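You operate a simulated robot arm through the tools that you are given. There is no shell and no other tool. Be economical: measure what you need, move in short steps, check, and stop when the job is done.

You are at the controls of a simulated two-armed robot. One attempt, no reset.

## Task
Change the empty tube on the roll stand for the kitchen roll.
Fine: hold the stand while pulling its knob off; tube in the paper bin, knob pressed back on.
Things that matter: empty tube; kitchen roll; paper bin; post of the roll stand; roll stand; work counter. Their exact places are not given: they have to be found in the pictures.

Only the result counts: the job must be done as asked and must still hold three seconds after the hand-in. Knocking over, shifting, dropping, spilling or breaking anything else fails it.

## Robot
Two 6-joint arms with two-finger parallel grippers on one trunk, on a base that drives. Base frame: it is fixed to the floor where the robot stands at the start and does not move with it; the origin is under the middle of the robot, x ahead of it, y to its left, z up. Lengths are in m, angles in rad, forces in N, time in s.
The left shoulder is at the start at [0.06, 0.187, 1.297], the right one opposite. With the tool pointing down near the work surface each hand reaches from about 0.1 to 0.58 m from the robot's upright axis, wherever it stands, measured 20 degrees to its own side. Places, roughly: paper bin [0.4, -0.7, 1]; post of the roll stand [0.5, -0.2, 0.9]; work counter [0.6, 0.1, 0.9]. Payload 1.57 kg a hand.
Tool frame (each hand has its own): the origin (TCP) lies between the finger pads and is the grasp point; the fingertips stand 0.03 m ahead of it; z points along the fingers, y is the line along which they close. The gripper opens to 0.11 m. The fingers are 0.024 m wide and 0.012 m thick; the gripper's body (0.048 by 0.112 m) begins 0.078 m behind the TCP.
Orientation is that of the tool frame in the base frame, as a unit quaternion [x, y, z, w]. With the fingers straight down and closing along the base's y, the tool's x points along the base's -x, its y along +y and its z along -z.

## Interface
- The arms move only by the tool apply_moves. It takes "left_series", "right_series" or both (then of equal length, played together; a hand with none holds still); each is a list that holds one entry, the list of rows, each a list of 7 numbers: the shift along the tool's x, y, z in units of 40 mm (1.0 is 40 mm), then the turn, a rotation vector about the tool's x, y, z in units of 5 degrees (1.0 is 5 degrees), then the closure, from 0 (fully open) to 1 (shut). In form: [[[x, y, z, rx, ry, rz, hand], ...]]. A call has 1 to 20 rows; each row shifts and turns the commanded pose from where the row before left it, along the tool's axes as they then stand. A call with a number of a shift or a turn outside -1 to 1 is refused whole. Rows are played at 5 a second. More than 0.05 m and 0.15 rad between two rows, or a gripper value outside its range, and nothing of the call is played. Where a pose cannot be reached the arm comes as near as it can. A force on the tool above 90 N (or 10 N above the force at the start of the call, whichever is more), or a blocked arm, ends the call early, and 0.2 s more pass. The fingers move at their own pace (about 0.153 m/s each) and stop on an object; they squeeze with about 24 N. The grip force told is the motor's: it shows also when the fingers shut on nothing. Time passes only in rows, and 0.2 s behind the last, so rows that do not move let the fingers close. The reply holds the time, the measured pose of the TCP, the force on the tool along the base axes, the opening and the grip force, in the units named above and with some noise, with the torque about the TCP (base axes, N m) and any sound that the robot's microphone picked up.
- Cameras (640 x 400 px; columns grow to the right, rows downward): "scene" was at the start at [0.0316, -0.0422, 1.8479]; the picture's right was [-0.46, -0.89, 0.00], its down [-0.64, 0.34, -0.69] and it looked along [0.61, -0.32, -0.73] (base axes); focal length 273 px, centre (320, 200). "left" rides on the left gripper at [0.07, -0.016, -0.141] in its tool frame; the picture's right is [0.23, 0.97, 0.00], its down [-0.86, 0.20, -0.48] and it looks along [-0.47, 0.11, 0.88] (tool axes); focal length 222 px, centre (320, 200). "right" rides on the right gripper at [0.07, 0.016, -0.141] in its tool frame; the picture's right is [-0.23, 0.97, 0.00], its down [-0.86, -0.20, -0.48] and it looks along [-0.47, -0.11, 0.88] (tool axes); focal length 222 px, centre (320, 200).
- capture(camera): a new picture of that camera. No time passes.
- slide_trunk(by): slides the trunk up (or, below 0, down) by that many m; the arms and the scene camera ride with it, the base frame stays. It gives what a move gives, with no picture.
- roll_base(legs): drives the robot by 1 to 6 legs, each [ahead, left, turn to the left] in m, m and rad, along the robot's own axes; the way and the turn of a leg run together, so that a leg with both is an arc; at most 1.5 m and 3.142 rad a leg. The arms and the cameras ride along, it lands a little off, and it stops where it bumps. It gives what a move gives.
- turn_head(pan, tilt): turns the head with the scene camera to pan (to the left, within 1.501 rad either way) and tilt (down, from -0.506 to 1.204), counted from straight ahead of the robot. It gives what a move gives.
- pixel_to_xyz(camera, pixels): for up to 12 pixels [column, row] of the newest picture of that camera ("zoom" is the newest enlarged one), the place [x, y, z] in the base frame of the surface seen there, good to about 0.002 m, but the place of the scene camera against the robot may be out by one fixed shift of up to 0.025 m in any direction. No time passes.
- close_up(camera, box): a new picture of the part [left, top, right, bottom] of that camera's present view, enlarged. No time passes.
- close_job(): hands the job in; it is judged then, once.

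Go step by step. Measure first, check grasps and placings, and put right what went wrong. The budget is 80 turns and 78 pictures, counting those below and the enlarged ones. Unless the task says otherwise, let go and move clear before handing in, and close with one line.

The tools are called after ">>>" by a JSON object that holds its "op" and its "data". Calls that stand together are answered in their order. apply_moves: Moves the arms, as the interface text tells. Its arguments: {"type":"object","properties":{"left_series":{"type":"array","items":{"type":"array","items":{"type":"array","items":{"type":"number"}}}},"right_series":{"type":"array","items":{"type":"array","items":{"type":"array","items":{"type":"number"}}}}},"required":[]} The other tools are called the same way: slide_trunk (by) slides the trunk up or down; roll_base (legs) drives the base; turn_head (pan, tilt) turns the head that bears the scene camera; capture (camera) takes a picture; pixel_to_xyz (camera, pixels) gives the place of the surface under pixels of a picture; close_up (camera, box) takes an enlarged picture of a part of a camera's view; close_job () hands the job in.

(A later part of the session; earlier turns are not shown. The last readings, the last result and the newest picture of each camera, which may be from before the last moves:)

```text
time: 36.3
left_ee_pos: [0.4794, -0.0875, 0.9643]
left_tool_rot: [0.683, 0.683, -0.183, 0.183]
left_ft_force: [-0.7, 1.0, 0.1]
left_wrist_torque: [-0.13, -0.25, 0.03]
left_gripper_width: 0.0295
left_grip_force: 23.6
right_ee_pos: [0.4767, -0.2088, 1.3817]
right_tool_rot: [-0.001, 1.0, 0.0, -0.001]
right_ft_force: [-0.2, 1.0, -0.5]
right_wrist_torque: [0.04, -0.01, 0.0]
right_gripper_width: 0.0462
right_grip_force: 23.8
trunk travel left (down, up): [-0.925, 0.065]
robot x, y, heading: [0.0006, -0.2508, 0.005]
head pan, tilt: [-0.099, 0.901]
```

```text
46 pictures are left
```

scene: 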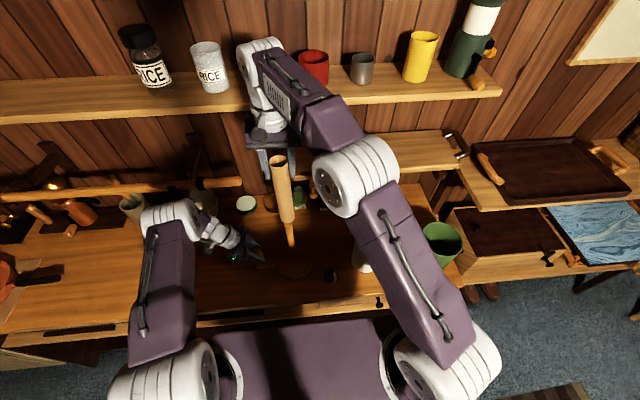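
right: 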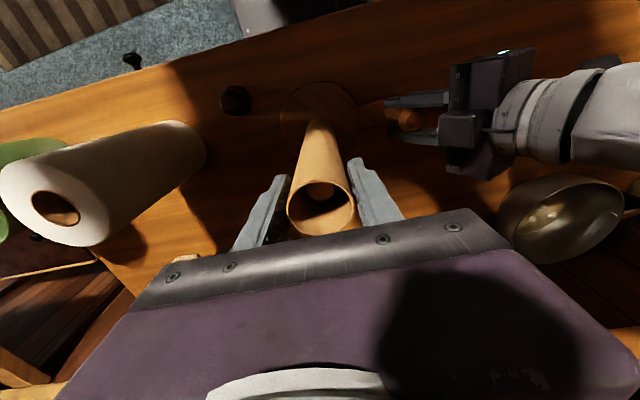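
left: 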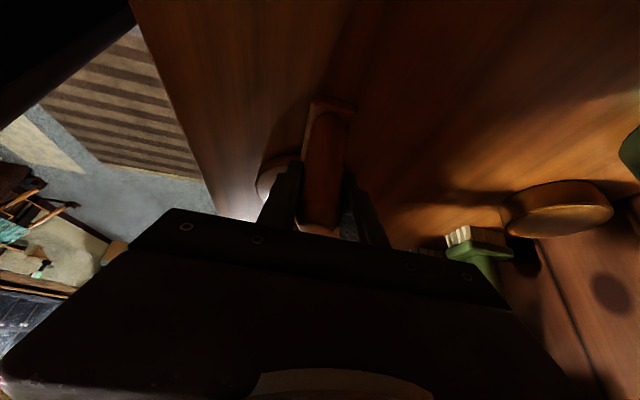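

The tube is above the post tip (290,235). Drawing the right hand back and right, then releasing the peg with the left and backing off along its axis.

>>> {"op": "apply_moves", "data": {"right_series": [[[0.4, -0.8, 0, 0, 0, 0, 1], [0.4, -0.8, 0, 0, 0, 0, 1], [0.4, -0.8, 0, 0, 0, 0, 1], [0.4, -0.8, 0, 0, 0, 0, 1], [0.4, -0.8, 0, 0, 0, 0, 1], [0.4, -0.8, 0, 0, 0, 0, 1], [0.4, -0.8, 0, 0, 0, 0, 1]]]}}

>>> {"op": "apply_moves", "data": {"left_series": [[[0, 0, 0, 0, 0, 0, 0.5], [0, 0, 0, 0, 0, 0, 0.2], [0, 0, 0, 0, 0, 0, 0], [0, 0, 0, 0, 0, 0, 0], [0, 0, -0.5, 0, 0, 0, 0], [0, 0, -0.8, 0, 0, 0, 0], [0, 0, -0.8, 0, 0, 0, 0], [0, 0, -0.8, 0, 0, 0, 0], [0, 0, -0.8, 0, 0, 0, 0], [0, 0, -0.8, 0, 0, 0, 0], [0, 0, -0.8, 0, 0, 0, 0]]]}}

>>> {"op": "capture", "data": {"camera": "scene"}}

```text
time: 37.9
left_ee_pos: [0.4807, -0.088, 0.9643]
left_tool_rot: [0.683, 0.683, -0.183, 0.183]
left_ft_force: [0.0, -0.8, 0.6]
left_wrist_torque: [0.12, -0.09, 0.11]
left_gripper_width: 0.0294
left_grip_force: 23.8
right_ee_pos: [0.3638, -0.4333, 1.381]
right_tool_rot: [-0.001, 1.0, 0.0, 0.001]
right_ft_force: [0.2, 1.2, 0.0]
right_wrist_torque: [0.03, -0.03, -0.02]
right_gripper_width: 0.0466
right_grip_force: 23.7
trunk travel left (down, up): [-0.925, 0.065]
robot x, y, heading: [-0.0017, -0.2506, 0.001]
head pan, tilt: [-0.099, 0.901]
```

```text
time: 40.3
left_ee_pos: [0.4808, 0.0158, 1.1482]
left_tool_rot: [0.682, 0.684, -0.183, 0.183]
left_ft_force: [-1.1, -0.6, -0.4]
left_wrist_torque: [0.02, -0.01, 0.0]
left_gripper_width: 0.1102
left_grip_force: 0.2
right_ee_pos: [0.364, -0.4318, 1.3819]
right_tool_rot: [-0.001, 1.0, 0.0, 0.0]
right_ft_force: [-0.3, -0.5, 0.3]
right_wrist_torque: [0.02, -0.02, 0.0]
right_gripper_width: 0.0465
right_grip_force: 24.2
trunk travel left (down, up): [-0.925, 0.065]
robot x, y, heading: [0.0001, -0.2513, 0.001]
head pan, tilt: [-0.099, 0.901]
```

```text
45 pictures are left
```

scene: 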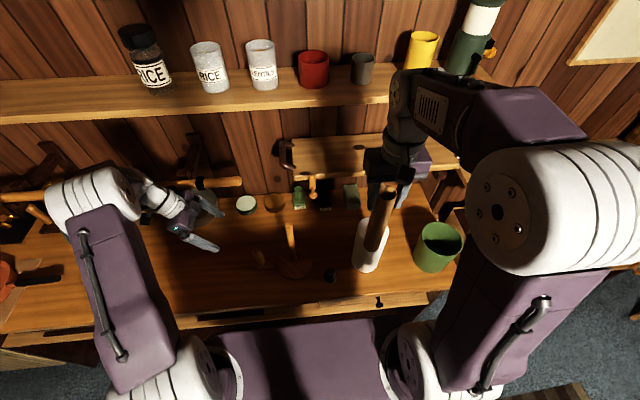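

Stand, knob and roll are undisturbed. Retracting the left hand up and back, then driving right toward the bin.

>>> {"op": "apply_moves", "data": {"left_series": [[[-0.357, -0.714, -0.62, 0, 0, 0, 0], [-0.357, -0.714, -0.62, 0, 0, 0, 0], [-0.357, -0.714, -0.62, 0, 0, 0, 0], [-0.357, -0.714, -0.62, 0, 0, 0, 0], [-0.357, -0.714, -0.62, 0, 0, 0, 0], [-0.357, -0.714, -0.62, 0, 0, 0, 0], [-0.357, -0.714, -0.62, 0, 0, 0, 0]]]}}

>>> {"op": "roll_base", "data": {"legs": [[0, -0.22, 0]]}}

>>> {"op": "capture", "data": {"camera": "right"}}

>>> {"op": "capture", "data": {"camera": "scene"}}

```text
time: 41.9
left_ee_pos: [0.2775, 0.0172, 1.3482]
left_tool_rot: [0.682, 0.684, -0.182, 0.183]
left_ft_force: [0.0, -0.9, 1.1]
left_wrist_torque: [-0.01, 0.0, -0.01]
left_gripper_width: 0.11
left_grip_force: 0.1
right_ee_pos: [0.3623, -0.4338, 1.3808]
right_tool_rot: [0.0, 1.0, 0.0, 0.001]
right_ft_force: [0.5, 0.3, -0.1]
right_wrist_torque: [0.01, -0.01, 0.01]
right_gripper_width: 0.0465
right_grip_force: 24.0
trunk travel left (down, up): [-0.925, 0.065]
robot x, y, heading: [-0.0004, -0.2489, 0.003]
head pan, tilt: [-0.099, 0.901]
```

```text
time: 43.5
left_ee_pos: [0.2825, -0.1933, 1.3473]
left_tool_rot: [0.684, 0.682, -0.185, 0.184]
left_ft_force: [-0.6, 0.0, 0.2]
left_wrist_torque: [-0.06, 0.03, -0.04]
left_gripper_width: 0.11
left_grip_force: 0.0
right_ee_pos: [0.363, -0.6442, 1.3828]
right_tool_rot: [0.003, 1.0, -0.001, 0.0]
right_ft_force: [0.1, -0.5, -0.1]
right_wrist_torque: [-0.04, 0.02, 0.01]
right_gripper_width: 0.0466
right_grip_force: 24.1
trunk travel left (down, up): [-0.925, 0.065]
robot x, y, heading: [0.0018, -0.4628, -0.004]
head pan, tilt: [-0.099, 0.901]
```

```text
44 pictures are left
```

right: 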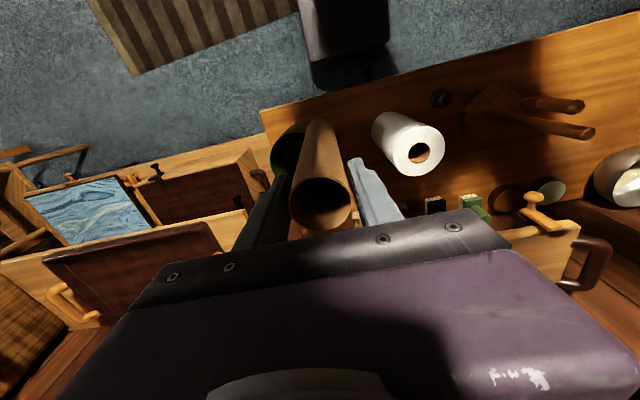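

```text
43 pictures are left
```

scene: 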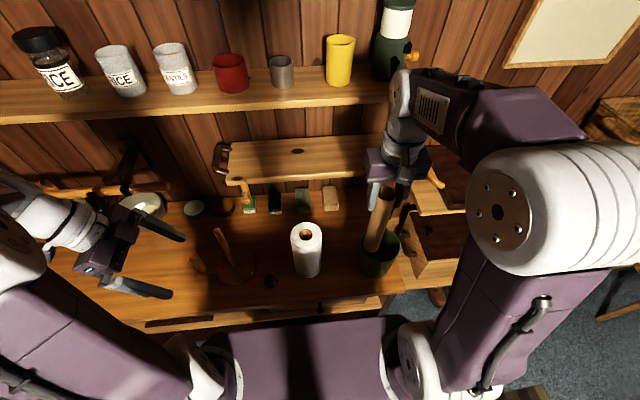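

Tube and bin are visible; bin centre ≈(0.446,-0.717), rim ≈1.025. Moving over it and lowering partly to check.

>>> {"op": "apply_moves", "data": {"right_series": [[[-0.69, -0.61, 0, 0, 0, 0, 1], [-0.69, -0.61, 0, 0, 0, 0, 1], [-0.69, -0.61, 0, 0, 0, 0, 1], [0, 0, 0.8, 0, 0, 0, 1], [0, 0, 0.8, 0, 0, 0, 1], [0, 0, 0.8, 0, 0, 0, 1], [0, 0, 0, 0, 0, 0, 1]]]}}

>>> {"op": "close_up", "data": {"camera": "scene", "box": [320, 180, 448, 300]}}

>>> {"op": "capture", "data": {"camera": "right"}}

```text
time: 45.1
left_ee_pos: [0.2816, -0.1983, 1.3477]
left_tool_rot: [0.685, 0.681, -0.183, 0.183]
left_ft_force: [0.2, 0.0, 0.2]
left_wrist_torque: [0.01, -0.01, 0.02]
left_gripper_width: 0.1099
left_grip_force: 0.1
right_ee_pos: [0.4452, -0.7236, 1.2871]
right_tool_rot: [0.002, 1.0, 0.0, 0.0]
right_ft_force: [0.0, -1.3, -0.4]
right_wrist_torque: [0.02, 0.03, 0.0]
right_gripper_width: 0.0463
right_grip_force: 24.2
trunk travel left (down, up): [-0.925, 0.065]
robot x, y, heading: [0.0008, -0.4623, -0.005]
head pan, tilt: [-0.099, 0.901]
```

```text
3.33 times, centred on (384, 240) of scene
```

zoom: 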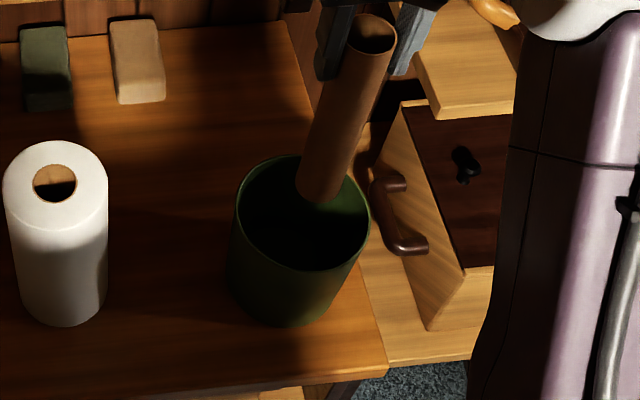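

```text
41 pictures are left
```

right: 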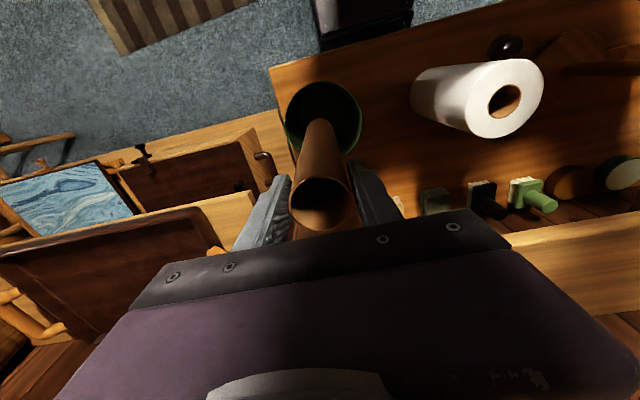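

Measuring the rim in the right view to centre the tube.

>>> {"op": "pixel_to_xyz", "data": {"camera": "right", "pixels": [[287, 125], [361, 115], [322, 82], [355, 140], [298, 95], [350, 90], [345, 155], [318, 122]]}}

>>> {"op": "close_up", "data": {"camera": "right", "box": [260, 60, 388, 140]}}

```text
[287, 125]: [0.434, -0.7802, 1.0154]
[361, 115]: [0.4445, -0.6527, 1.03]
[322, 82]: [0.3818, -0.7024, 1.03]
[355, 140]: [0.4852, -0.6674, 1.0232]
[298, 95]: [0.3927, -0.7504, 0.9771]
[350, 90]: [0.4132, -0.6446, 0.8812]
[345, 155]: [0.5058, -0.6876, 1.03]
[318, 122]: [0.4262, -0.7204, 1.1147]
```

```text
5.00 times, centred on (324, 100) of right
```

zoom: 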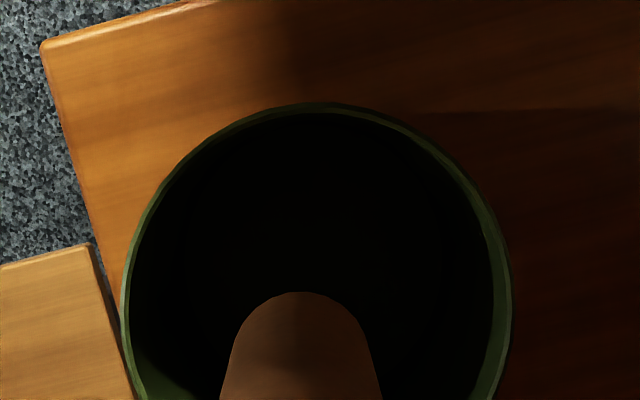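

Bin centre (0.448,-0.716), tube within 8 mm. Lowering the tube inside to near the floor.

>>> {"op": "apply_moves", "data": {"right_series": [[[-0.07, 0.17, 0.5, 0, 0, 0, 1], [0, 0, 0.7, 0, 0, 0, 1], [0, 0, 0.8, 0, 0, 0, 1], [0, 0, 0.8, 0, 0, 0, 1], [0, 0, 0.8, 0, 0, 0, 1], [0, 0, 0.6, 0, 0, 0, 1], [0, 0, 0.2, 0, 0, 0, 1], [0, 0, 0, 0, 0, 0, 1]]]}}

>>> {"op": "close_up", "data": {"camera": "scene", "box": [320, 180, 448, 300]}}

```text
time: 47.0
left_ee_pos: [0.2826, -0.1965, 1.3483]
left_tool_rot: [0.685, 0.681, -0.184, 0.183]
left_ft_force: [-0.4, -0.2, -0.9]
left_wrist_torque: [0.03, 0.02, 0.02]
left_gripper_width: 0.11
left_grip_force: 0.0
right_ee_pos: [0.4488, -0.7155, 1.1079]
right_tool_rot: [0.003, 1.0, 0.0, 0.0]
right_ft_force: [0.4, 0.7, -0.1]
right_wrist_torque: [0.01, -0.01, 0.0]
right_gripper_width: 0.0464
right_grip_force: 24.1
trunk travel left (down, up): [-0.925, 0.065]
robot x, y, heading: [-0.0037, -0.4629, -0.003]
head pan, tilt: [-0.099, 0.901]
```

```text
3.33 times, centred on (384, 240) of scene
```

zoom: 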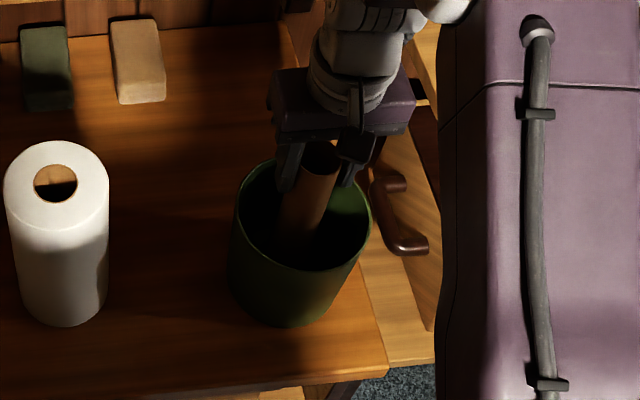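

Tube is in the bin, no contact. Lower 16 mm more, release, and rise straight up.

>>> {"op": "apply_moves", "data": {"right_series": [[[0, 0, 0.2, 0, 0, 0, 1], [0, 0, 0.2, 0, 0, 0, 1], [0, 0, 0, 0, 0, 0, 0.6], [0, 0, 0, 0, 0, 0, 0.4], [0, 0, 0, 0, 0, 0, 0.2], [0, 0, 0, 0, 0, 0, 0.2], [0, 0, -0.6, 0, 0, 0, 0.2], [0, 0, -0.9, 0, 0, 0, 0.2], [0, 0, -0.9, 0, 0, 0, 0.2], [0, 0, -0.9, 0, 0, 0, 0.2], [0, 0, -0.9, 0, 0, 0, 0.1], [0, 0, -0.9, 0, 0, 0, 0]]]}}

>>> {"op": "capture", "data": {"camera": "right"}}

>>> {"op": "capture", "data": {"camera": "scene"}}

```text
time: 49.5
left_ee_pos: [0.2822, -0.1969, 1.349]
left_tool_rot: [0.685, 0.681, -0.184, 0.182]
left_ft_force: [-0.8, 0.8, 0.9]
left_wrist_torque: [0.01, 0.0, 0.0]
left_gripper_width: 0.1099
left_grip_force: 0.1
right_ee_pos: [0.4458, -0.7126, 1.2963]
right_tool_rot: [0.002, 1.0, -0.001, 0.0]
right_ft_force: [-0.8, 0.4, 0.9]
right_wrist_torque: [-0.02, -0.02, 0.03]
right_gripper_width: 0.11
right_grip_force: 0.1
trunk travel left (down, up): [-0.925, 0.065]
robot x, y, heading: [-0.0025, -0.4678, -0.006]
head pan, tilt: [-0.099, 0.901]
```

```text
38 pictures are left
```

right: 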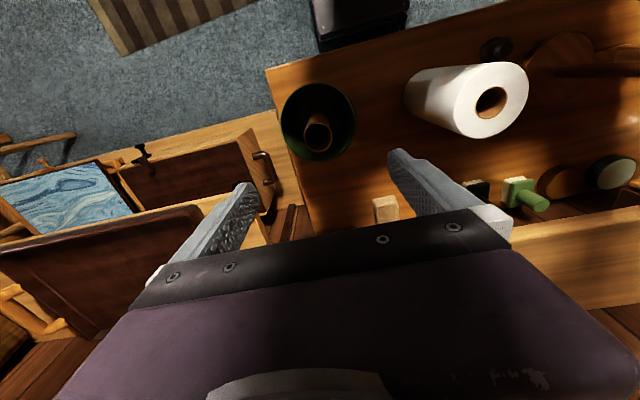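

```text
37 pictures are left
```

scene: 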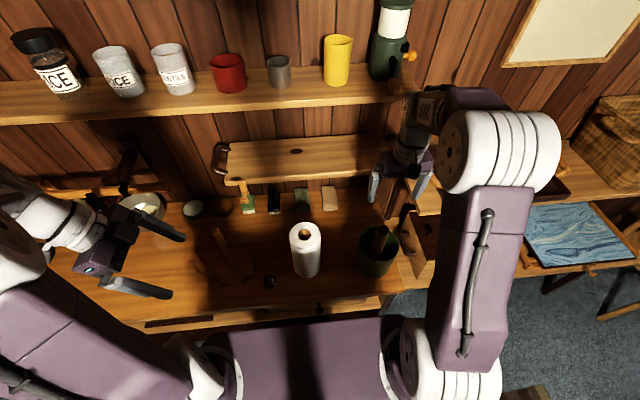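

The tube stands in the bin at (317,130). Driving back to be in front of the roll and stand.

>>> {"op": "roll_base", "data": {"legs": [[0, 0.22, 0.004]]}}

>>> {"op": "capture", "data": {"camera": "right"}}

```text
time: 51.3
left_ee_pos: [0.2822, 0.0239, 1.3495]
left_tool_rot: [0.684, 0.683, -0.182, 0.181]
left_ft_force: [-0.2, -0.7, 0.3]
left_wrist_torque: [0.06, -0.04, 0.0]
left_gripper_width: 0.1099
left_grip_force: 0.2
right_ee_pos: [0.4491, -0.4904, 1.2958]
right_tool_rot: [0.001, 1.0, 0.002, 0.0]
right_ft_force: [1.3, 0.2, -0.5]
right_wrist_torque: [0.03, 0.0, 0.0]
right_gripper_width: 0.1101
right_grip_force: 0.1
trunk travel left (down, up): [-0.925, 0.065]
robot x, y, heading: [-0.0018, -0.2367, 0.0]
head pan, tilt: [-0.099, 0.901]
```

```text
36 pictures are left
```

right: 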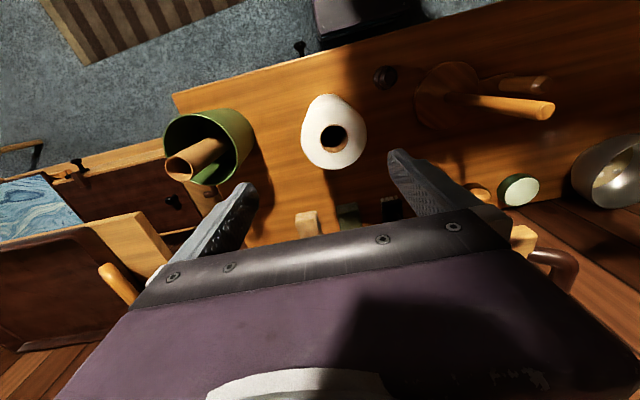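

Enlarging the roll's top face to get its exact centre and diameter.

>>> {"op": "close_up", "data": {"camera": "right", "box": [270, 80, 398, 180]}}

>>> {"op": "pixel_to_xyz", "data": {"camera": "right", "pixels": [[303, 138], [364, 131], [334, 106], [336, 166], [323, 138], [347, 133], [333, 124], [335, 148], [312, 158], [356, 155]]}}

```text
4.00 times, centred on (334, 130) of right
```

zoom: 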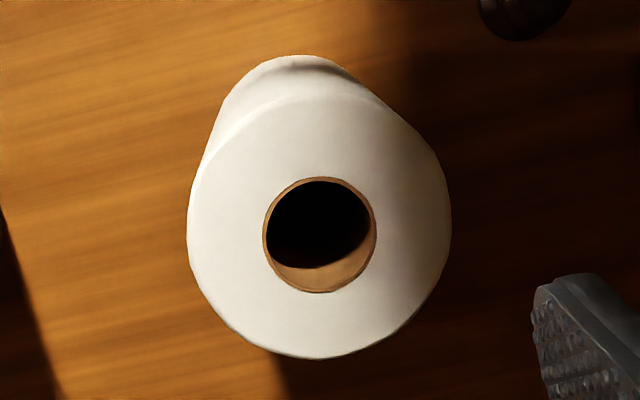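

```text
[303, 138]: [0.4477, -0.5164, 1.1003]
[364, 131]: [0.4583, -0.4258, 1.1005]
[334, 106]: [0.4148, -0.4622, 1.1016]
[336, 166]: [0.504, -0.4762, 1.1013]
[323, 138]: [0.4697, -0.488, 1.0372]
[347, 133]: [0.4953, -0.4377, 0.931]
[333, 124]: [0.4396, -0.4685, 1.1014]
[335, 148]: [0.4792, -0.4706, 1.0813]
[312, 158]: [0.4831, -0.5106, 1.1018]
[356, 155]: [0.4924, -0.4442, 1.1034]
```

Roll centre ≈(0.459,-0.471), diameter ≈0.092. Aligning above it and descending to just over its top.

>>> {"op": "apply_moves", "data": {"right_series": [[[-0.25, 0.485, 0, 0, 0, 0, 0], [0, 0, 0.8, 0, 0, 0, 0], [0, 0, 0.8, 0, 0, 0, 0], [0, 0, 0.8, 0, 0, 0, 0], [0, 0, 0.6, 0, 0, 0, 0], [0, 0, 0, 0, 0, 0, 0]]]}}

>>> {"op": "close_up", "data": {"camera": "right", "box": [220, 100, 420, 225]}}

>>> {"op": "pixel_to_xyz", "data": {"camera": "zoom", "pixels": [[320, 250], [200, 250], [440, 250], [220, 200], [420, 200], [320, 120]]}}

```text
time: 52.7
left_ee_pos: [0.2809, 0.0282, 1.3472]
left_tool_rot: [0.683, 0.683, -0.183, 0.183]
left_ft_force: [-0.1, -0.5, 0.4]
left_wrist_torque: [0.01, 0.0, 0.01]
left_gripper_width: 0.1101
left_grip_force: 0.1
right_ee_pos: [0.4555, -0.4637, 1.1739]
right_tool_rot: [0.001, 1.0, 0.0, 0.0]
right_ft_force: [0.2, 0.2, 0.2]
right_wrist_torque: [0.0, -0.02, 0.0]
right_gripper_width: 0.1101
right_grip_force: 0.0
trunk travel left (down, up): [-0.925, 0.065]
robot x, y, heading: [-0.0005, -0.2394, -0.005]
head pan, tilt: [-0.099, 0.901]
```

```text
3.20 times, centred on (320, 162) of right
```

zoom: 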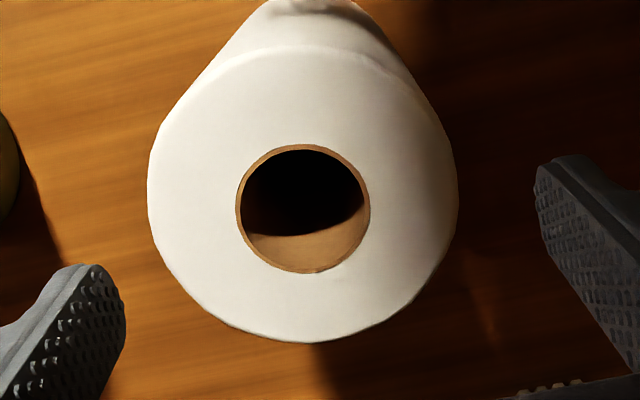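

```text
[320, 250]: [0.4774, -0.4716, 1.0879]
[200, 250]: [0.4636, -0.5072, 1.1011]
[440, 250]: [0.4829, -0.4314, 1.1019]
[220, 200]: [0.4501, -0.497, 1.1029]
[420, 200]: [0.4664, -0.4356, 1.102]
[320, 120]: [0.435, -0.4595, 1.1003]
```

Roll centre is ~6 mm to the right of the TCP. Shifting and lowering over the roll, then checking before closing.

>>> {"op": "apply_moves", "data": {"right_series": [[[-0.07, -0.16, 0, 0, 0, 0, 0], [0, 0, 0.3, 0, 0, 0, 0], [0, 0, 0.5, 0, 0, 0, 0], [0, 0, 0.6, 0, 0, 0, 0], [0, 0, 0.6, 0, 0, 0, 0], [0, 0, 0.6, 0, 0, 0, 0], [0, 0, 0, 0, 0, 0, 0]]]}}

>>> {"op": "capture", "data": {"camera": "right"}}

```text
time: 54.3
left_ee_pos: [0.2814, 0.0284, 1.3485]
left_tool_rot: [0.684, 0.683, -0.183, 0.183]
left_ft_force: [0.0, -0.4, 0.9]
left_wrist_torque: [0.0, -0.02, 0.01]
left_gripper_width: 0.1099
left_grip_force: 0.0
right_ee_pos: [0.4616, -0.4721, 1.0707]
right_tool_rot: [0.0, 1.0, 0.001, -0.002]
right_ft_force: [-0.3, -0.7, -0.1]
right_wrist_torque: [-0.06, 0.02, 0.0]
right_gripper_width: 0.11
right_grip_force: 0.2
trunk travel left (down, up): [-0.925, 0.065]
robot x, y, heading: [-0.0019, -0.2374, -0.004]
head pan, tilt: [-0.099, 0.901]
```

```text
33 pictures are left
```

right: 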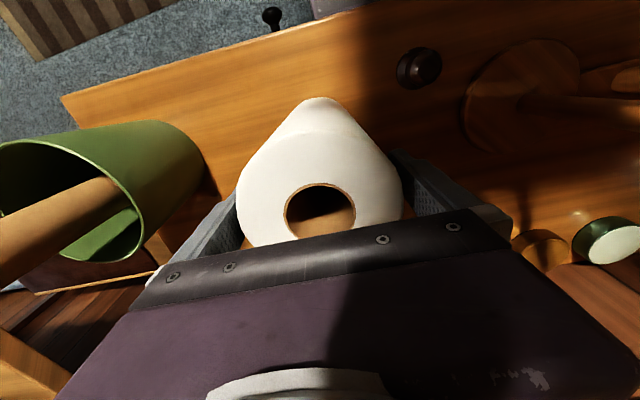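

Fingers straddle the roll. Closing and test-lifting.

>>> {"op": "apply_moves", "data": {"right_series": [[[0, 0, 0, 0, 0, 0, 0.2], [0, 0, 0, 0, 0, 0, 0.5], [0, 0, 0, 0, 0, 0, 1], [0, 0, 0, 0, 0, 0, 1], [0, 0, -0.2, 0, 0, 0, 1], [0, 0, -0.4, 0, 0, 0, 1], [0, 0, -0.4, 0, 0, 0, 1], [0, 0, 0, 0, 0, 0, 1]]]}}

>>> {"op": "capture", "data": {"camera": "right"}}

>>> {"op": "close_up", "data": {"camera": "scene", "box": [240, 180, 480, 330]}}

```text
time: 56.1
left_ee_pos: [0.2822, 0.0287, 1.3487]
left_tool_rot: [0.683, 0.682, -0.183, 0.183]
left_ft_force: [0.3, -0.2, -0.1]
left_wrist_torque: [-0.01, 0.04, 0.0]
left_gripper_width: 0.1101
left_grip_force: 0.2
right_ee_pos: [0.4636, -0.4743, 1.1098]
right_tool_rot: [0.001, 1.0, 0.0, 0.001]
right_ft_force: [0.5, -0.3, -2.0]
right_wrist_torque: [0.04, 0.0, 0.01]
right_gripper_width: 0.1097
right_grip_force: 24.0
trunk travel left (down, up): [-0.925, 0.065]
robot x, y, heading: [0.0014, -0.2362, 0.001]
head pan, tilt: [-0.099, 0.901]
```

```text
32 pictures are left
```

right: 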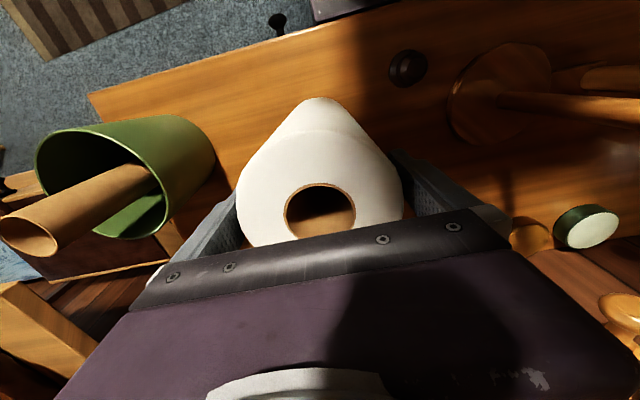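

```text
2.67 times, centred on (360, 255) of scene
```

zoom: 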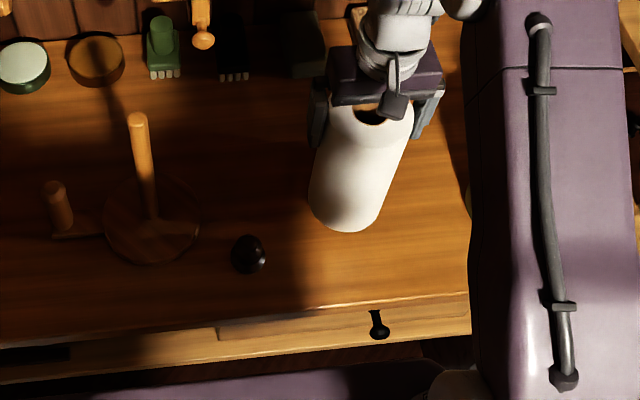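

The roll is gripped (0.11 m wide, 24 N) and lifting. Raising it above post height and measuring the hole and post from the right camera.

>>> {"op": "apply_moves", "data": {"right_series": [[[0, 0, -0.9, 0, 0, 0, 1], [0, 0, -0.9, 0, 0, 0, 1], [0, 0, -0.9, 0, 0, 0, 1], [0, 0, -0.9, 0, 0, 0, 1], [0, 0, -0.9, 0, 0, 0, 1], [0, 0, -0.9, 0, 0, 0, 1], [0, 0, -0.9, 0, 0, 0, 1], [0, 0, -0.7, 0, 0, 0, 1], [0, 0, 0, 0, 0, 0, 1]]]}}

>>> {"op": "capture", "data": {"camera": "right"}}

>>> {"op": "pixel_to_xyz", "data": {"camera": "right", "pixels": [[239, 195], [403, 195], [279, 200], [361, 195], [319, 178], [319, 140]]}}

```text
time: 58.1
left_ee_pos: [0.2811, 0.0281, 1.3475]
left_tool_rot: [0.683, 0.682, -0.184, 0.184]
left_ft_force: [-0.4, 0.0, -0.8]
left_wrist_torque: [0.01, 0.05, -0.01]
left_gripper_width: 0.1102
left_grip_force: 0.0
right_ee_pos: [0.4617, -0.4715, 1.3908]
right_tool_rot: [0.002, 1.0, 0.0, 0.0]
right_ft_force: [0.8, 0.6, -0.9]
right_wrist_torque: [0.0, -0.03, 0.0]
right_gripper_width: 0.1097
right_grip_force: 24.1
trunk travel left (down, up): [-0.925, 0.065]
robot x, y, heading: [-0.0014, -0.2391, 0.002]
head pan, tilt: [-0.099, 0.901]
```

```text
30 pictures are left
```

right: 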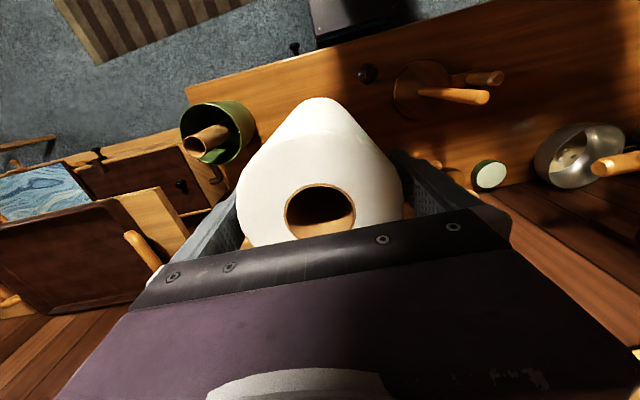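

```text
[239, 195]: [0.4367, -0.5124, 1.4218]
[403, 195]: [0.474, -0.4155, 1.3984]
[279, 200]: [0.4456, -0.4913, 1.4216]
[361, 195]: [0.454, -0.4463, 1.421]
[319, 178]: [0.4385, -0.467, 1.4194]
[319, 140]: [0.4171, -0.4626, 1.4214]
```

The roll axis coincides with the TCP (within ~2 mm). Now measuring the post at (425–488, 93–97).

>>> {"op": "close_up", "data": {"camera": "right", "box": [380, 50, 508, 130]}}

>>> {"op": "pixel_to_xyz", "data": {"camera": "zoom", "pixels": [[530, 232], [500, 228], [400, 220], [300, 212], [230, 205], [540, 240], [80, 190], [300, 130], [210, 60], [200, 330]]}}

```text
5.00 times, centred on (444, 90) of right
```

zoom: 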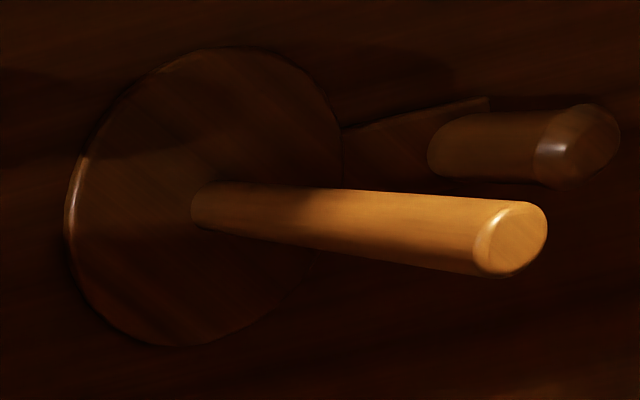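

```text
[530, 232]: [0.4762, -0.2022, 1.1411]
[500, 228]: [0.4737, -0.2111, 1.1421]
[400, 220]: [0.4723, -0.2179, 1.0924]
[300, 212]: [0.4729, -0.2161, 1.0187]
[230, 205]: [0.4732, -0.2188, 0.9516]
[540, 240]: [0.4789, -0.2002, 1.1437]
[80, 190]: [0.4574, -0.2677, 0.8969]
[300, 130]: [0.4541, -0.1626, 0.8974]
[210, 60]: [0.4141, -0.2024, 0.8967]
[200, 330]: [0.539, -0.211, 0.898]
```

Post axis ≈(0.4765,-0.206). Moving the roll over it.

>>> {"op": "apply_moves", "data": {"right_series": [[[-0.046, 0.828, 0, 0, 0, 0, 1], [-0.046, 0.828, 0, 0, 0, 0, 1], [-0.046, 0.828, 0, 0, 0, 0, 1], [-0.046, 0.828, 0, 0, 0, 0, 1], [-0.046, 0.828, 0, 0, 0, 0, 1], [-0.046, 0.828, 0, 0, 0, 0, 1], [-0.046, 0.828, 0, 0, 0, 0, 1], [-0.046, 0.828, 0, 0, 0, 0, 1], [0, 0, 0, 0, 0, 0, 1], [0, 0, 0, 0, 0, 0, 1]]]}}

>>> {"op": "capture", "data": {"camera": "right"}}

>>> {"op": "capture", "data": {"camera": "scene"}}

```text
time: 60.3
left_ee_pos: [0.2817, 0.0278, 1.348]
left_tool_rot: [0.684, 0.682, -0.183, 0.182]
left_ft_force: [-0.5, -0.4, 0.3]
left_wrist_torque: [-0.03, -0.01, 0.04]
left_gripper_width: 0.1098
left_grip_force: 0.0
right_ee_pos: [0.4764, -0.2098, 1.3923]
right_tool_rot: [0.001, 1.0, 0.0, 0.0]
right_ft_force: [-0.3, -0.3, -1.3]
right_wrist_torque: [-0.02, -0.01, 0.02]
right_gripper_width: 0.1097
right_grip_force: 24.3
trunk travel left (down, up): [-0.925, 0.065]
robot x, y, heading: [0.0042, -0.2365, -0.001]
head pan, tilt: [-0.099, 0.901]
```

```text
28 pictures are left
```

right: 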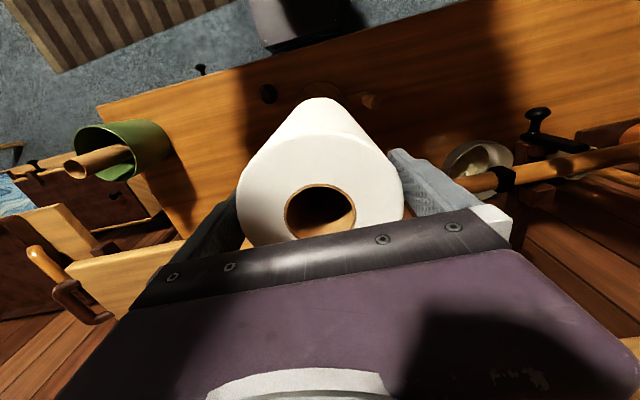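

```text
27 pictures are left
```

scene: 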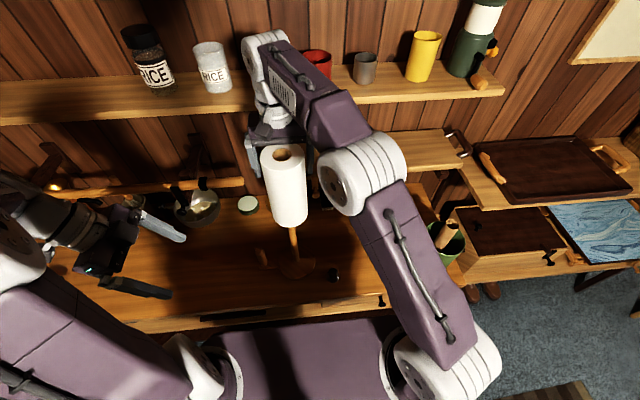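

Roll sits above the post (post visible below at (292,240)). Lowering in small steps through the post tip.

>>> {"op": "apply_moves", "data": {"right_series": [[[0, 0.04, 0.5, 0, 0, 0, 1], [0, 0, 0.5, 0, 0, 0, 1], [0, 0, 0.4, 0, 0, 0, 1], [0, 0, 0.3, 0, 0, 0, 1], [0, 0, 0.25, 0, 0, 0, 1], [0, 0, 0.25, 0, 0, 0, 1], [0, 0, 0, 0, 0, 0, 1]]]}}

>>> {"op": "close_up", "data": {"camera": "scene", "box": [210, 170, 370, 290]}}

>>> {"op": "close_up", "data": {"camera": "right", "box": [240, 150, 400, 250]}}

```text
time: 61.9
left_ee_pos: [0.282, 0.0295, 1.348]
left_tool_rot: [0.684, 0.682, -0.183, 0.183]
left_ft_force: [0.1, -0.4, -0.2]
left_wrist_torque: [0.03, 0.01, 0.01]
left_gripper_width: 0.1102
left_grip_force: 0.1
right_ee_pos: [0.4777, -0.2056, 1.3035]
right_tool_rot: [0.0, 1.0, 0.001, 0.0]
right_ft_force: [-0.2, -0.3, -1.4]
right_wrist_torque: [-0.01, 0.0, 0.01]
right_gripper_width: 0.1096
right_grip_force: 24.1
trunk travel left (down, up): [-0.925, 0.065]
robot x, y, heading: [-0.0008, -0.2364, -0.001]
head pan, tilt: [-0.099, 0.901]
```

```text
3.33 times, centred on (290, 230) of scene
```

zoom: 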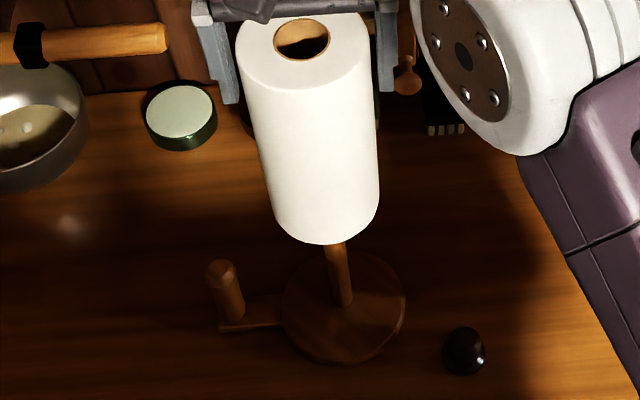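

```text
4.00 times, centred on (320, 200) of right
```

zoom: 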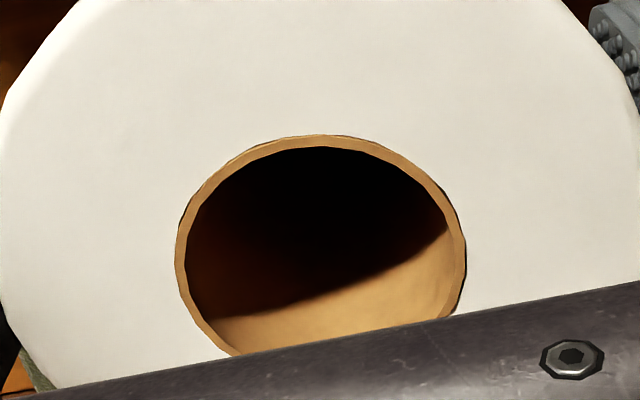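

The post tip has entered the bore without contact force. Continuing down.

>>> {"op": "apply_moves", "data": {"right_series": [[[0, 0, 0.6, 0, 0, 0, 1], [0, 0, 0.6, 0, 0, 0, 1], [0, 0, 0.6, 0, 0, 0, 1], [0, 0, 0.6, 0, 0, 0, 1], [0, 0, 0.6, 0, 0, 0, 1], [0, 0, 0.6, 0, 0, 0, 1], [0, 0, 0.6, 0, 0, 0, 1], [0, 0, 0.6, 0, 0, 0, 1], [0, 0, 0.2, 0, 0, 0, 1], [0, 0, 0, 0, 0, 0, 1]]]}}

>>> {"op": "close_up", "data": {"camera": "right", "box": [200, 50, 440, 250]}}

```text
time: 64.1
left_ee_pos: [0.2817, 0.0293, 1.3492]
left_tool_rot: [0.683, 0.682, -0.184, 0.184]
left_ft_force: [0.7, -0.1, 0.0]
left_wrist_torque: [0.03, -0.02, 0.05]
left_gripper_width: 0.1098
left_grip_force: 0.1
right_ee_pos: [0.4782, -0.2038, 1.1044]
right_tool_rot: [0.001, 1.0, 0.001, 0.001]
right_ft_force: [0.1, -0.9, -1.9]
right_wrist_torque: [0.05, 0.04, 0.0]
right_gripper_width: 0.1094
right_grip_force: 23.7
trunk travel left (down, up): [-0.925, 0.065]
robot x, y, heading: [0.0028, -0.2404, -0.006]
head pan, tilt: [-0.099, 0.901]
```

```text
2.00 times, centred on (320, 150) of right
```

zoom: 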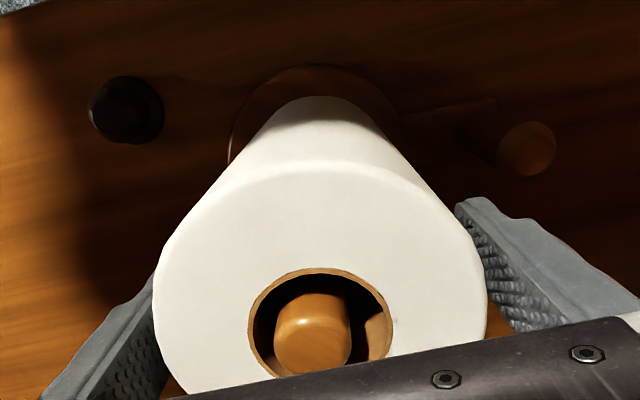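

Post tip appears nicely inside the bore at (312,330). Creeping down to contact.

>>> {"op": "apply_moves", "data": {"right_series": [[[0, 0, 0.2, 0, 0, 0, 1], [0, 0, 0.1, 0, 0, 0, 1], [0, 0, 0.07, 0, 0, 0, 1], [0, 0, 0, 0, 0, 0, 1]]]}}

```text
time: 65.1
left_ee_pos: [0.2806, 0.0295, 1.3483]
left_tool_rot: [0.683, 0.682, -0.183, 0.184]
left_ft_force: [0.4, -0.1, 0.0]
left_wrist_torque: [0.0, 0.0, 0.05]
left_gripper_width: 0.1098
left_grip_force: 0.1
right_ee_pos: [0.4744, -0.206, 1.0888]
right_tool_rot: [0.001, 1.0, 0.0, 0.001]
right_ft_force: [-0.3, -0.6, -1.5]
right_wrist_torque: [-0.02, 0.0, 0.01]
right_gripper_width: 0.1096
right_grip_force: 23.7
trunk travel left (down, up): [-0.925, 0.065]
robot x, y, heading: [-0.0018, -0.2419, -0.004]
head pan, tilt: [-0.099, 0.901]
```

>>> {"op": "apply_moves", "data": {"right_series": [[[0, 0, 0.05, 0, 0, 0, 1], [0, 0, 0.05, 0, 0, 0, 1], [0, 0, 0, 0, 0, 0, 1]]]}}

>>> {"op": "close_up", "data": {"camera": "scene", "box": [210, 190, 370, 290]}}

```text
time: 65.9
left_ee_pos: [0.2795, 0.0296, 1.3488]
left_tool_rot: [0.685, 0.681, -0.183, 0.182]
left_ft_force: [-0.5, 0.1, 0.2]
left_wrist_torque: [-0.01, -0.01, 0.03]
left_gripper_width: 0.11
left_grip_force: 0.0
right_ee_pos: [0.4775, -0.2057, 1.0875]
right_tool_rot: [0.0, 1.0, 0.001, 0.002]
right_ft_force: [2.2, -2.7, 18.9]
right_wrist_torque: [-0.71, -0.1, 0.06]
right_gripper_width: 0.1096
right_grip_force: 23.6
trunk travel left (down, up): [-0.925, 0.065]
robot x, y, heading: [0.0023, -0.2342, -0.005]
head pan, tilt: [-0.099, 0.901]
```

```text
4.00 times, centred on (290, 240) of scene
```

zoom: 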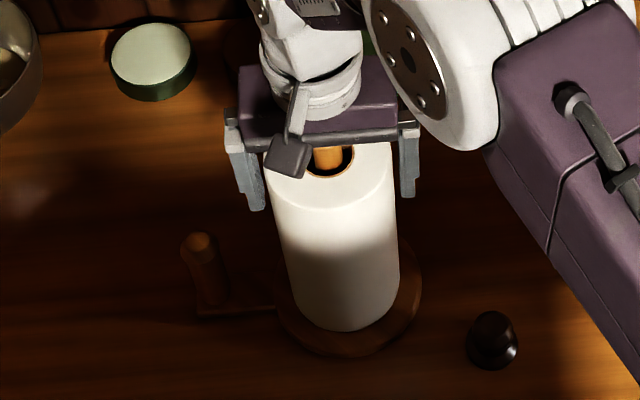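

Contact felt (19 N): the roll rests on the stand base. Releasing and rising straight up slowly.

>>> {"op": "apply_moves", "data": {"right_series": [[[0, 0, -0.03, 0, 0, 0, 1], [0, 0, 0, 0, 0, 0, 0.3], [0, 0, 0, 0, 0, 0, 0], [0, 0, 0, 0, 0, 0, 0], [0, 0, -0.15, 0, 0, 0, 0], [0, 0, -0.25, 0, 0, 0, 0], [0, 0, -0.4, 0, 0, 0, 0], [0, 0, -0.6, 0, 0, 0, 0], [0, 0, -0.8, 0, 0, 0, 0], [0, 0, -0.8, 0, 0, 0, 0], [0, 0, -0.8, 0, 0, 0, 0]]]}}

>>> {"op": "capture", "data": {"camera": "right"}}

>>> {"op": "close_up", "data": {"camera": "scene", "box": [210, 190, 370, 290]}}

```text
time: 68.3
left_ee_pos: [0.2805, 0.0284, 1.3474]
left_tool_rot: [0.683, 0.683, -0.183, 0.183]
left_ft_force: [-0.5, -0.5, 0.4]
left_wrist_torque: [0.06, 0.0, -0.01]
left_gripper_width: 0.1099
left_grip_force: 0.0
right_ee_pos: [0.4775, -0.2065, 1.2374]
right_tool_rot: [0.001, 1.0, 0.0, -0.001]
right_ft_force: [-0.1, 0.5, -0.8]
right_wrist_torque: [-0.03, -0.01, -0.02]
right_gripper_width: 0.1101
right_grip_force: 0.0
trunk travel left (down, up): [-0.925, 0.065]
robot x, y, heading: [-0.0013, -0.2401, -0.006]
head pan, tilt: [-0.099, 0.901]
```

```text
22 pictures are left
```

right: 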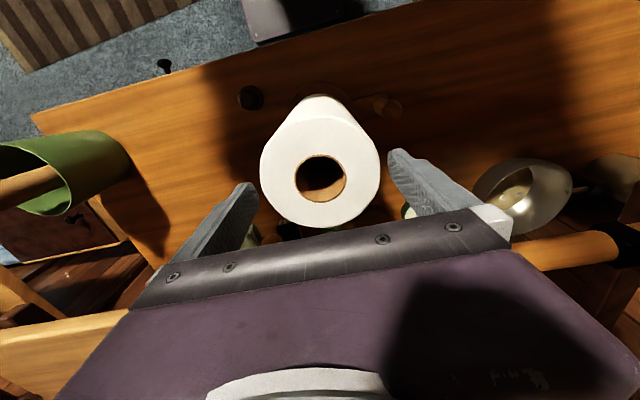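

```text
4.00 times, centred on (290, 240) of scene
```

zoom: 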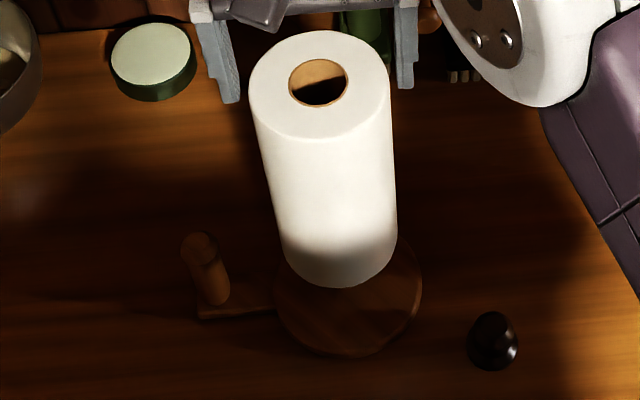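

The roll seems raised on the post (bottom at row 285, disc exposed). Measuring its top and tilt.

>>> {"op": "pixel_to_xyz", "data": {"camera": "right", "pixels": [[270, 165], [370, 165], [320, 130], [320, 215], [320, 150], [322, 172], [318, 103], [295, 210], [345, 210]]}}

>>> {"op": "pixel_to_xyz", "data": {"camera": "zoom", "pixels": [[320, 45], [320, 125], [335, 280], [290, 255], [390, 240], [340, 200], [325, 85]]}}

```text
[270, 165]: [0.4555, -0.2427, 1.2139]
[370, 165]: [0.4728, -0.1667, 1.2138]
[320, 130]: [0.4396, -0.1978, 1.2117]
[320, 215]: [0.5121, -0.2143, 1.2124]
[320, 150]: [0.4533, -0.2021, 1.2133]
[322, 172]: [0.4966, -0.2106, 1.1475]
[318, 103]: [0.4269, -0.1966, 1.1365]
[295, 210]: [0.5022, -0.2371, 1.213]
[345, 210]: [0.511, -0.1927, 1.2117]
```

```text
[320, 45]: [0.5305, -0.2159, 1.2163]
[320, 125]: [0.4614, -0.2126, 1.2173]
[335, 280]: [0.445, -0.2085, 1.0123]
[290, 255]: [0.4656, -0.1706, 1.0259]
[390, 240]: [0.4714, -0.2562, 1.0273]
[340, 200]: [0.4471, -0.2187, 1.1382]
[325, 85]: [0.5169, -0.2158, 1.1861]
```

The roll top is at 1.213, level: it hung between the fully open fingers (roll ≈ hand opening) and rode up ~0.1 m. I'll lower it back down gently onto the base first.

>>> {"op": "apply_moves", "data": {"right_series": [[[0, 0, 0.4, 0, 0, 0, 0], [0, 0, 0.5, 0, 0, 0, 0], [0, 0, 0.5, 0, 0, 0, 0], [0, 0, 0.5, 0, 0, 0, 0], [0, 0, 0.4, 0, 0, 0, 0], [0, 0, 0.3, 0, 0, 0, 0], [0, 0, 0.3, 0, 0, 0, 0], [0, 0, 0, 0, 0, 0, 0]]]}}

>>> {"op": "capture", "data": {"camera": "right"}}

>>> {"op": "pixel_to_xyz", "data": {"camera": "right", "pixels": [[280, 165], [360, 165], [320, 130], [320, 150], [285, 215], [360, 215]]}}

```text
time: 69.7
left_ee_pos: [0.2752, 0.0267, 1.3503]
left_tool_rot: [0.685, 0.682, -0.182, 0.184]
left_ft_force: [-0.1, -0.8, -0.4]
left_wrist_torque: [0.02, 0.1, -0.03]
left_gripper_width: 0.11
left_grip_force: 0.1
right_ee_pos: [0.4817, -0.2015, 1.1499]
right_tool_rot: [0.002, 1.0, 0.012, 0.022]
right_ft_force: [-15.2, -2.1, 64.2]
right_wrist_torque: [3.45, 1.03, 0.7]
right_gripper_width: 0.1095
right_grip_force: 0.0
trunk travel left (down, up): [-0.925, 0.065]
robot x, y, heading: [0.0001, -0.2422, -0.003]
head pan, tilt: [-0.099, 0.901]
stopped in row 7 (right hand): the force on the tool passed its limit (the readings are from after the stop); the commanded pose is now the measured one
```

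```text
20 pictures are left
```

right: 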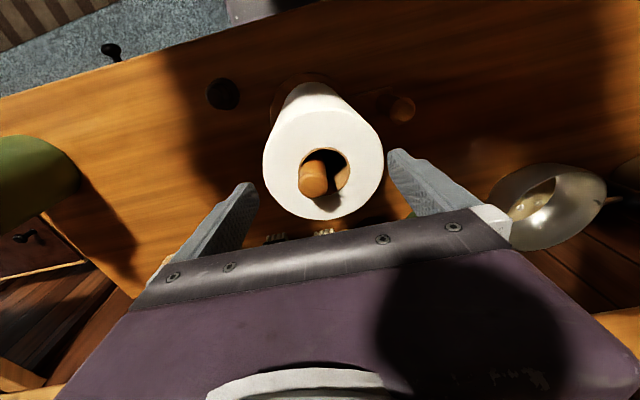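

```text
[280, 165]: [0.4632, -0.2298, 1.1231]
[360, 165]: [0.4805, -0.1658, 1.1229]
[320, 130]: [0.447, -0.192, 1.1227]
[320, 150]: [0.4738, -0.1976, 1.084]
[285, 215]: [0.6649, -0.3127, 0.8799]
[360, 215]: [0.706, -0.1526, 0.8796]
```

The roll is seated now (top 1.123) and the left-side fingertip is pressing on its rim. Raising the hand at once to unload it.

>>> {"op": "apply_moves", "data": {"right_series": [[[0, 0, -0.2, 0, 0, 0, 0], [0, 0, -0.4, 0, 0, 0, 0], [0, 0, -0.8, 0, 0, 0, 0], [0, 0, -0.8, 0, 0, 0, 0], [0, 0, -0.8, 0, 0, 0, 0], [0, 0, 0, 0, 0, 0, 0]]]}}

>>> {"op": "capture", "data": {"camera": "right"}}

>>> {"op": "close_up", "data": {"camera": "scene", "box": [210, 190, 370, 290]}}

```text
time: 71.1
left_ee_pos: [0.2813, 0.0282, 1.348]
left_tool_rot: [0.684, 0.682, -0.183, 0.183]
left_ft_force: [-0.5, -0.6, 0.9]
left_wrist_torque: [0.02, -0.02, 0.0]
left_gripper_width: 0.1102
left_grip_force: 0.1
right_ee_pos: [0.4812, -0.2054, 1.2647]
right_tool_rot: [0.001, 1.0, 0.009, 0.015]
right_ft_force: [-0.9, 0.4, 0.2]
right_wrist_torque: [0.03, 0.0, 0.03]
right_gripper_width: 0.1103
right_grip_force: 0.2
trunk travel left (down, up): [-0.925, 0.065]
robot x, y, heading: [0.0016, -0.2387, -0.003]
head pan, tilt: [-0.099, 0.901]
```

```text
19 pictures are left
```

right: 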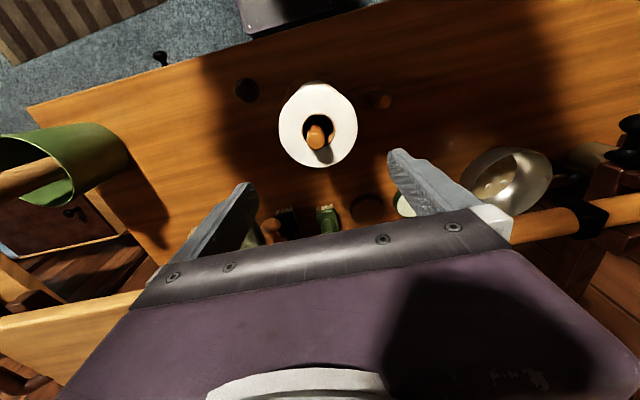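

```text
4.00 times, centred on (290, 240) of scene
```

zoom: 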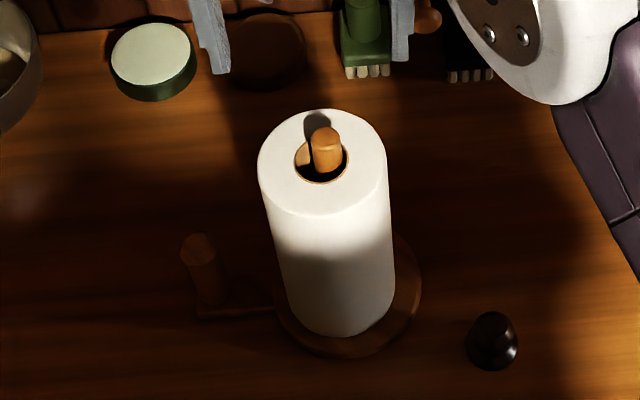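

The roll is free and seated; stand and peg unmoved. Levelling the hand and going over the knob on the counter.

>>> {"op": "apply_moves", "data": {"right_series": [[[0, 0, 0, 0.2, 0.34, 0, 0], [0.46, -0.8, 0, 0, 0, 0, 0.2], [0.46, -0.8, 0, 0, 0, 0, 0.2], [0.46, -0.8, 0, 0, 0, 0, 0.2], [0.46, -0.8, 0, 0, 0, 0, 0.2], [0, 0, 0.9, 0, 0, 0, 0.2], [0, 0, 0.9, 0, 0, 0, 0.2], [0, 0, 0.9, 0, 0, 0, 0.2], [0, 0, 0.9, 0, 0, 0, 0.2], [0, 0, 0.9, 0, 0, 0, 0.2], [0, 0, 0.9, 0, 0, 0, 0.2], [0, 0, 0.5, 0, 0, 0, 0.2], [0, 0, 0, 0, 0, 0, 0.2]]]}}

>>> {"op": "close_up", "data": {"camera": "right", "box": [220, 100, 420, 225]}}

>>> {"op": "pixel_to_xyz", "data": {"camera": "zoom", "pixels": [[320, 180], [300, 200], [340, 200], [320, 220], [320, 150], [280, 180], [360, 180]]}}

```text
time: 73.9
left_ee_pos: [0.2805, 0.0287, 1.348]
left_tool_rot: [0.683, 0.683, -0.184, 0.183]
left_ft_force: [0.5, 0.5, 0.2]
left_wrist_torque: [0.02, 0.03, 0.0]
left_gripper_width: 0.11
left_grip_force: 0.2
right_ee_pos: [0.405, -0.3283, 1.0232]
right_tool_rot: [0.001, 1.0, 0.0, 0.001]
right_ft_force: [0.1, 0.6, 0.2]
right_wrist_torque: [0.02, -0.02, 0.0]
right_gripper_width: 0.0883
right_grip_force: 0.0
trunk travel left (down, up): [-0.925, 0.065]
robot x, y, heading: [0.0004, -0.236, -0.003]
head pan, tilt: [-0.099, 0.901]
```

```text
3.20 times, centred on (320, 162) of right
```

zoom: 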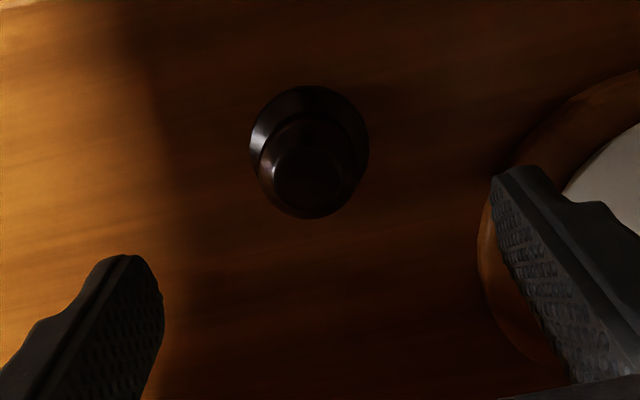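

```text
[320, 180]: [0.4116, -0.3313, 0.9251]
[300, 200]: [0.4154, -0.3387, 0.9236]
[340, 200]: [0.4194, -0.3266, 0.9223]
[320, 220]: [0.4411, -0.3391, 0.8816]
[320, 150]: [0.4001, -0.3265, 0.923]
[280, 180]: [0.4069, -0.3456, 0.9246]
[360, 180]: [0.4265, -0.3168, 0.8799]
```

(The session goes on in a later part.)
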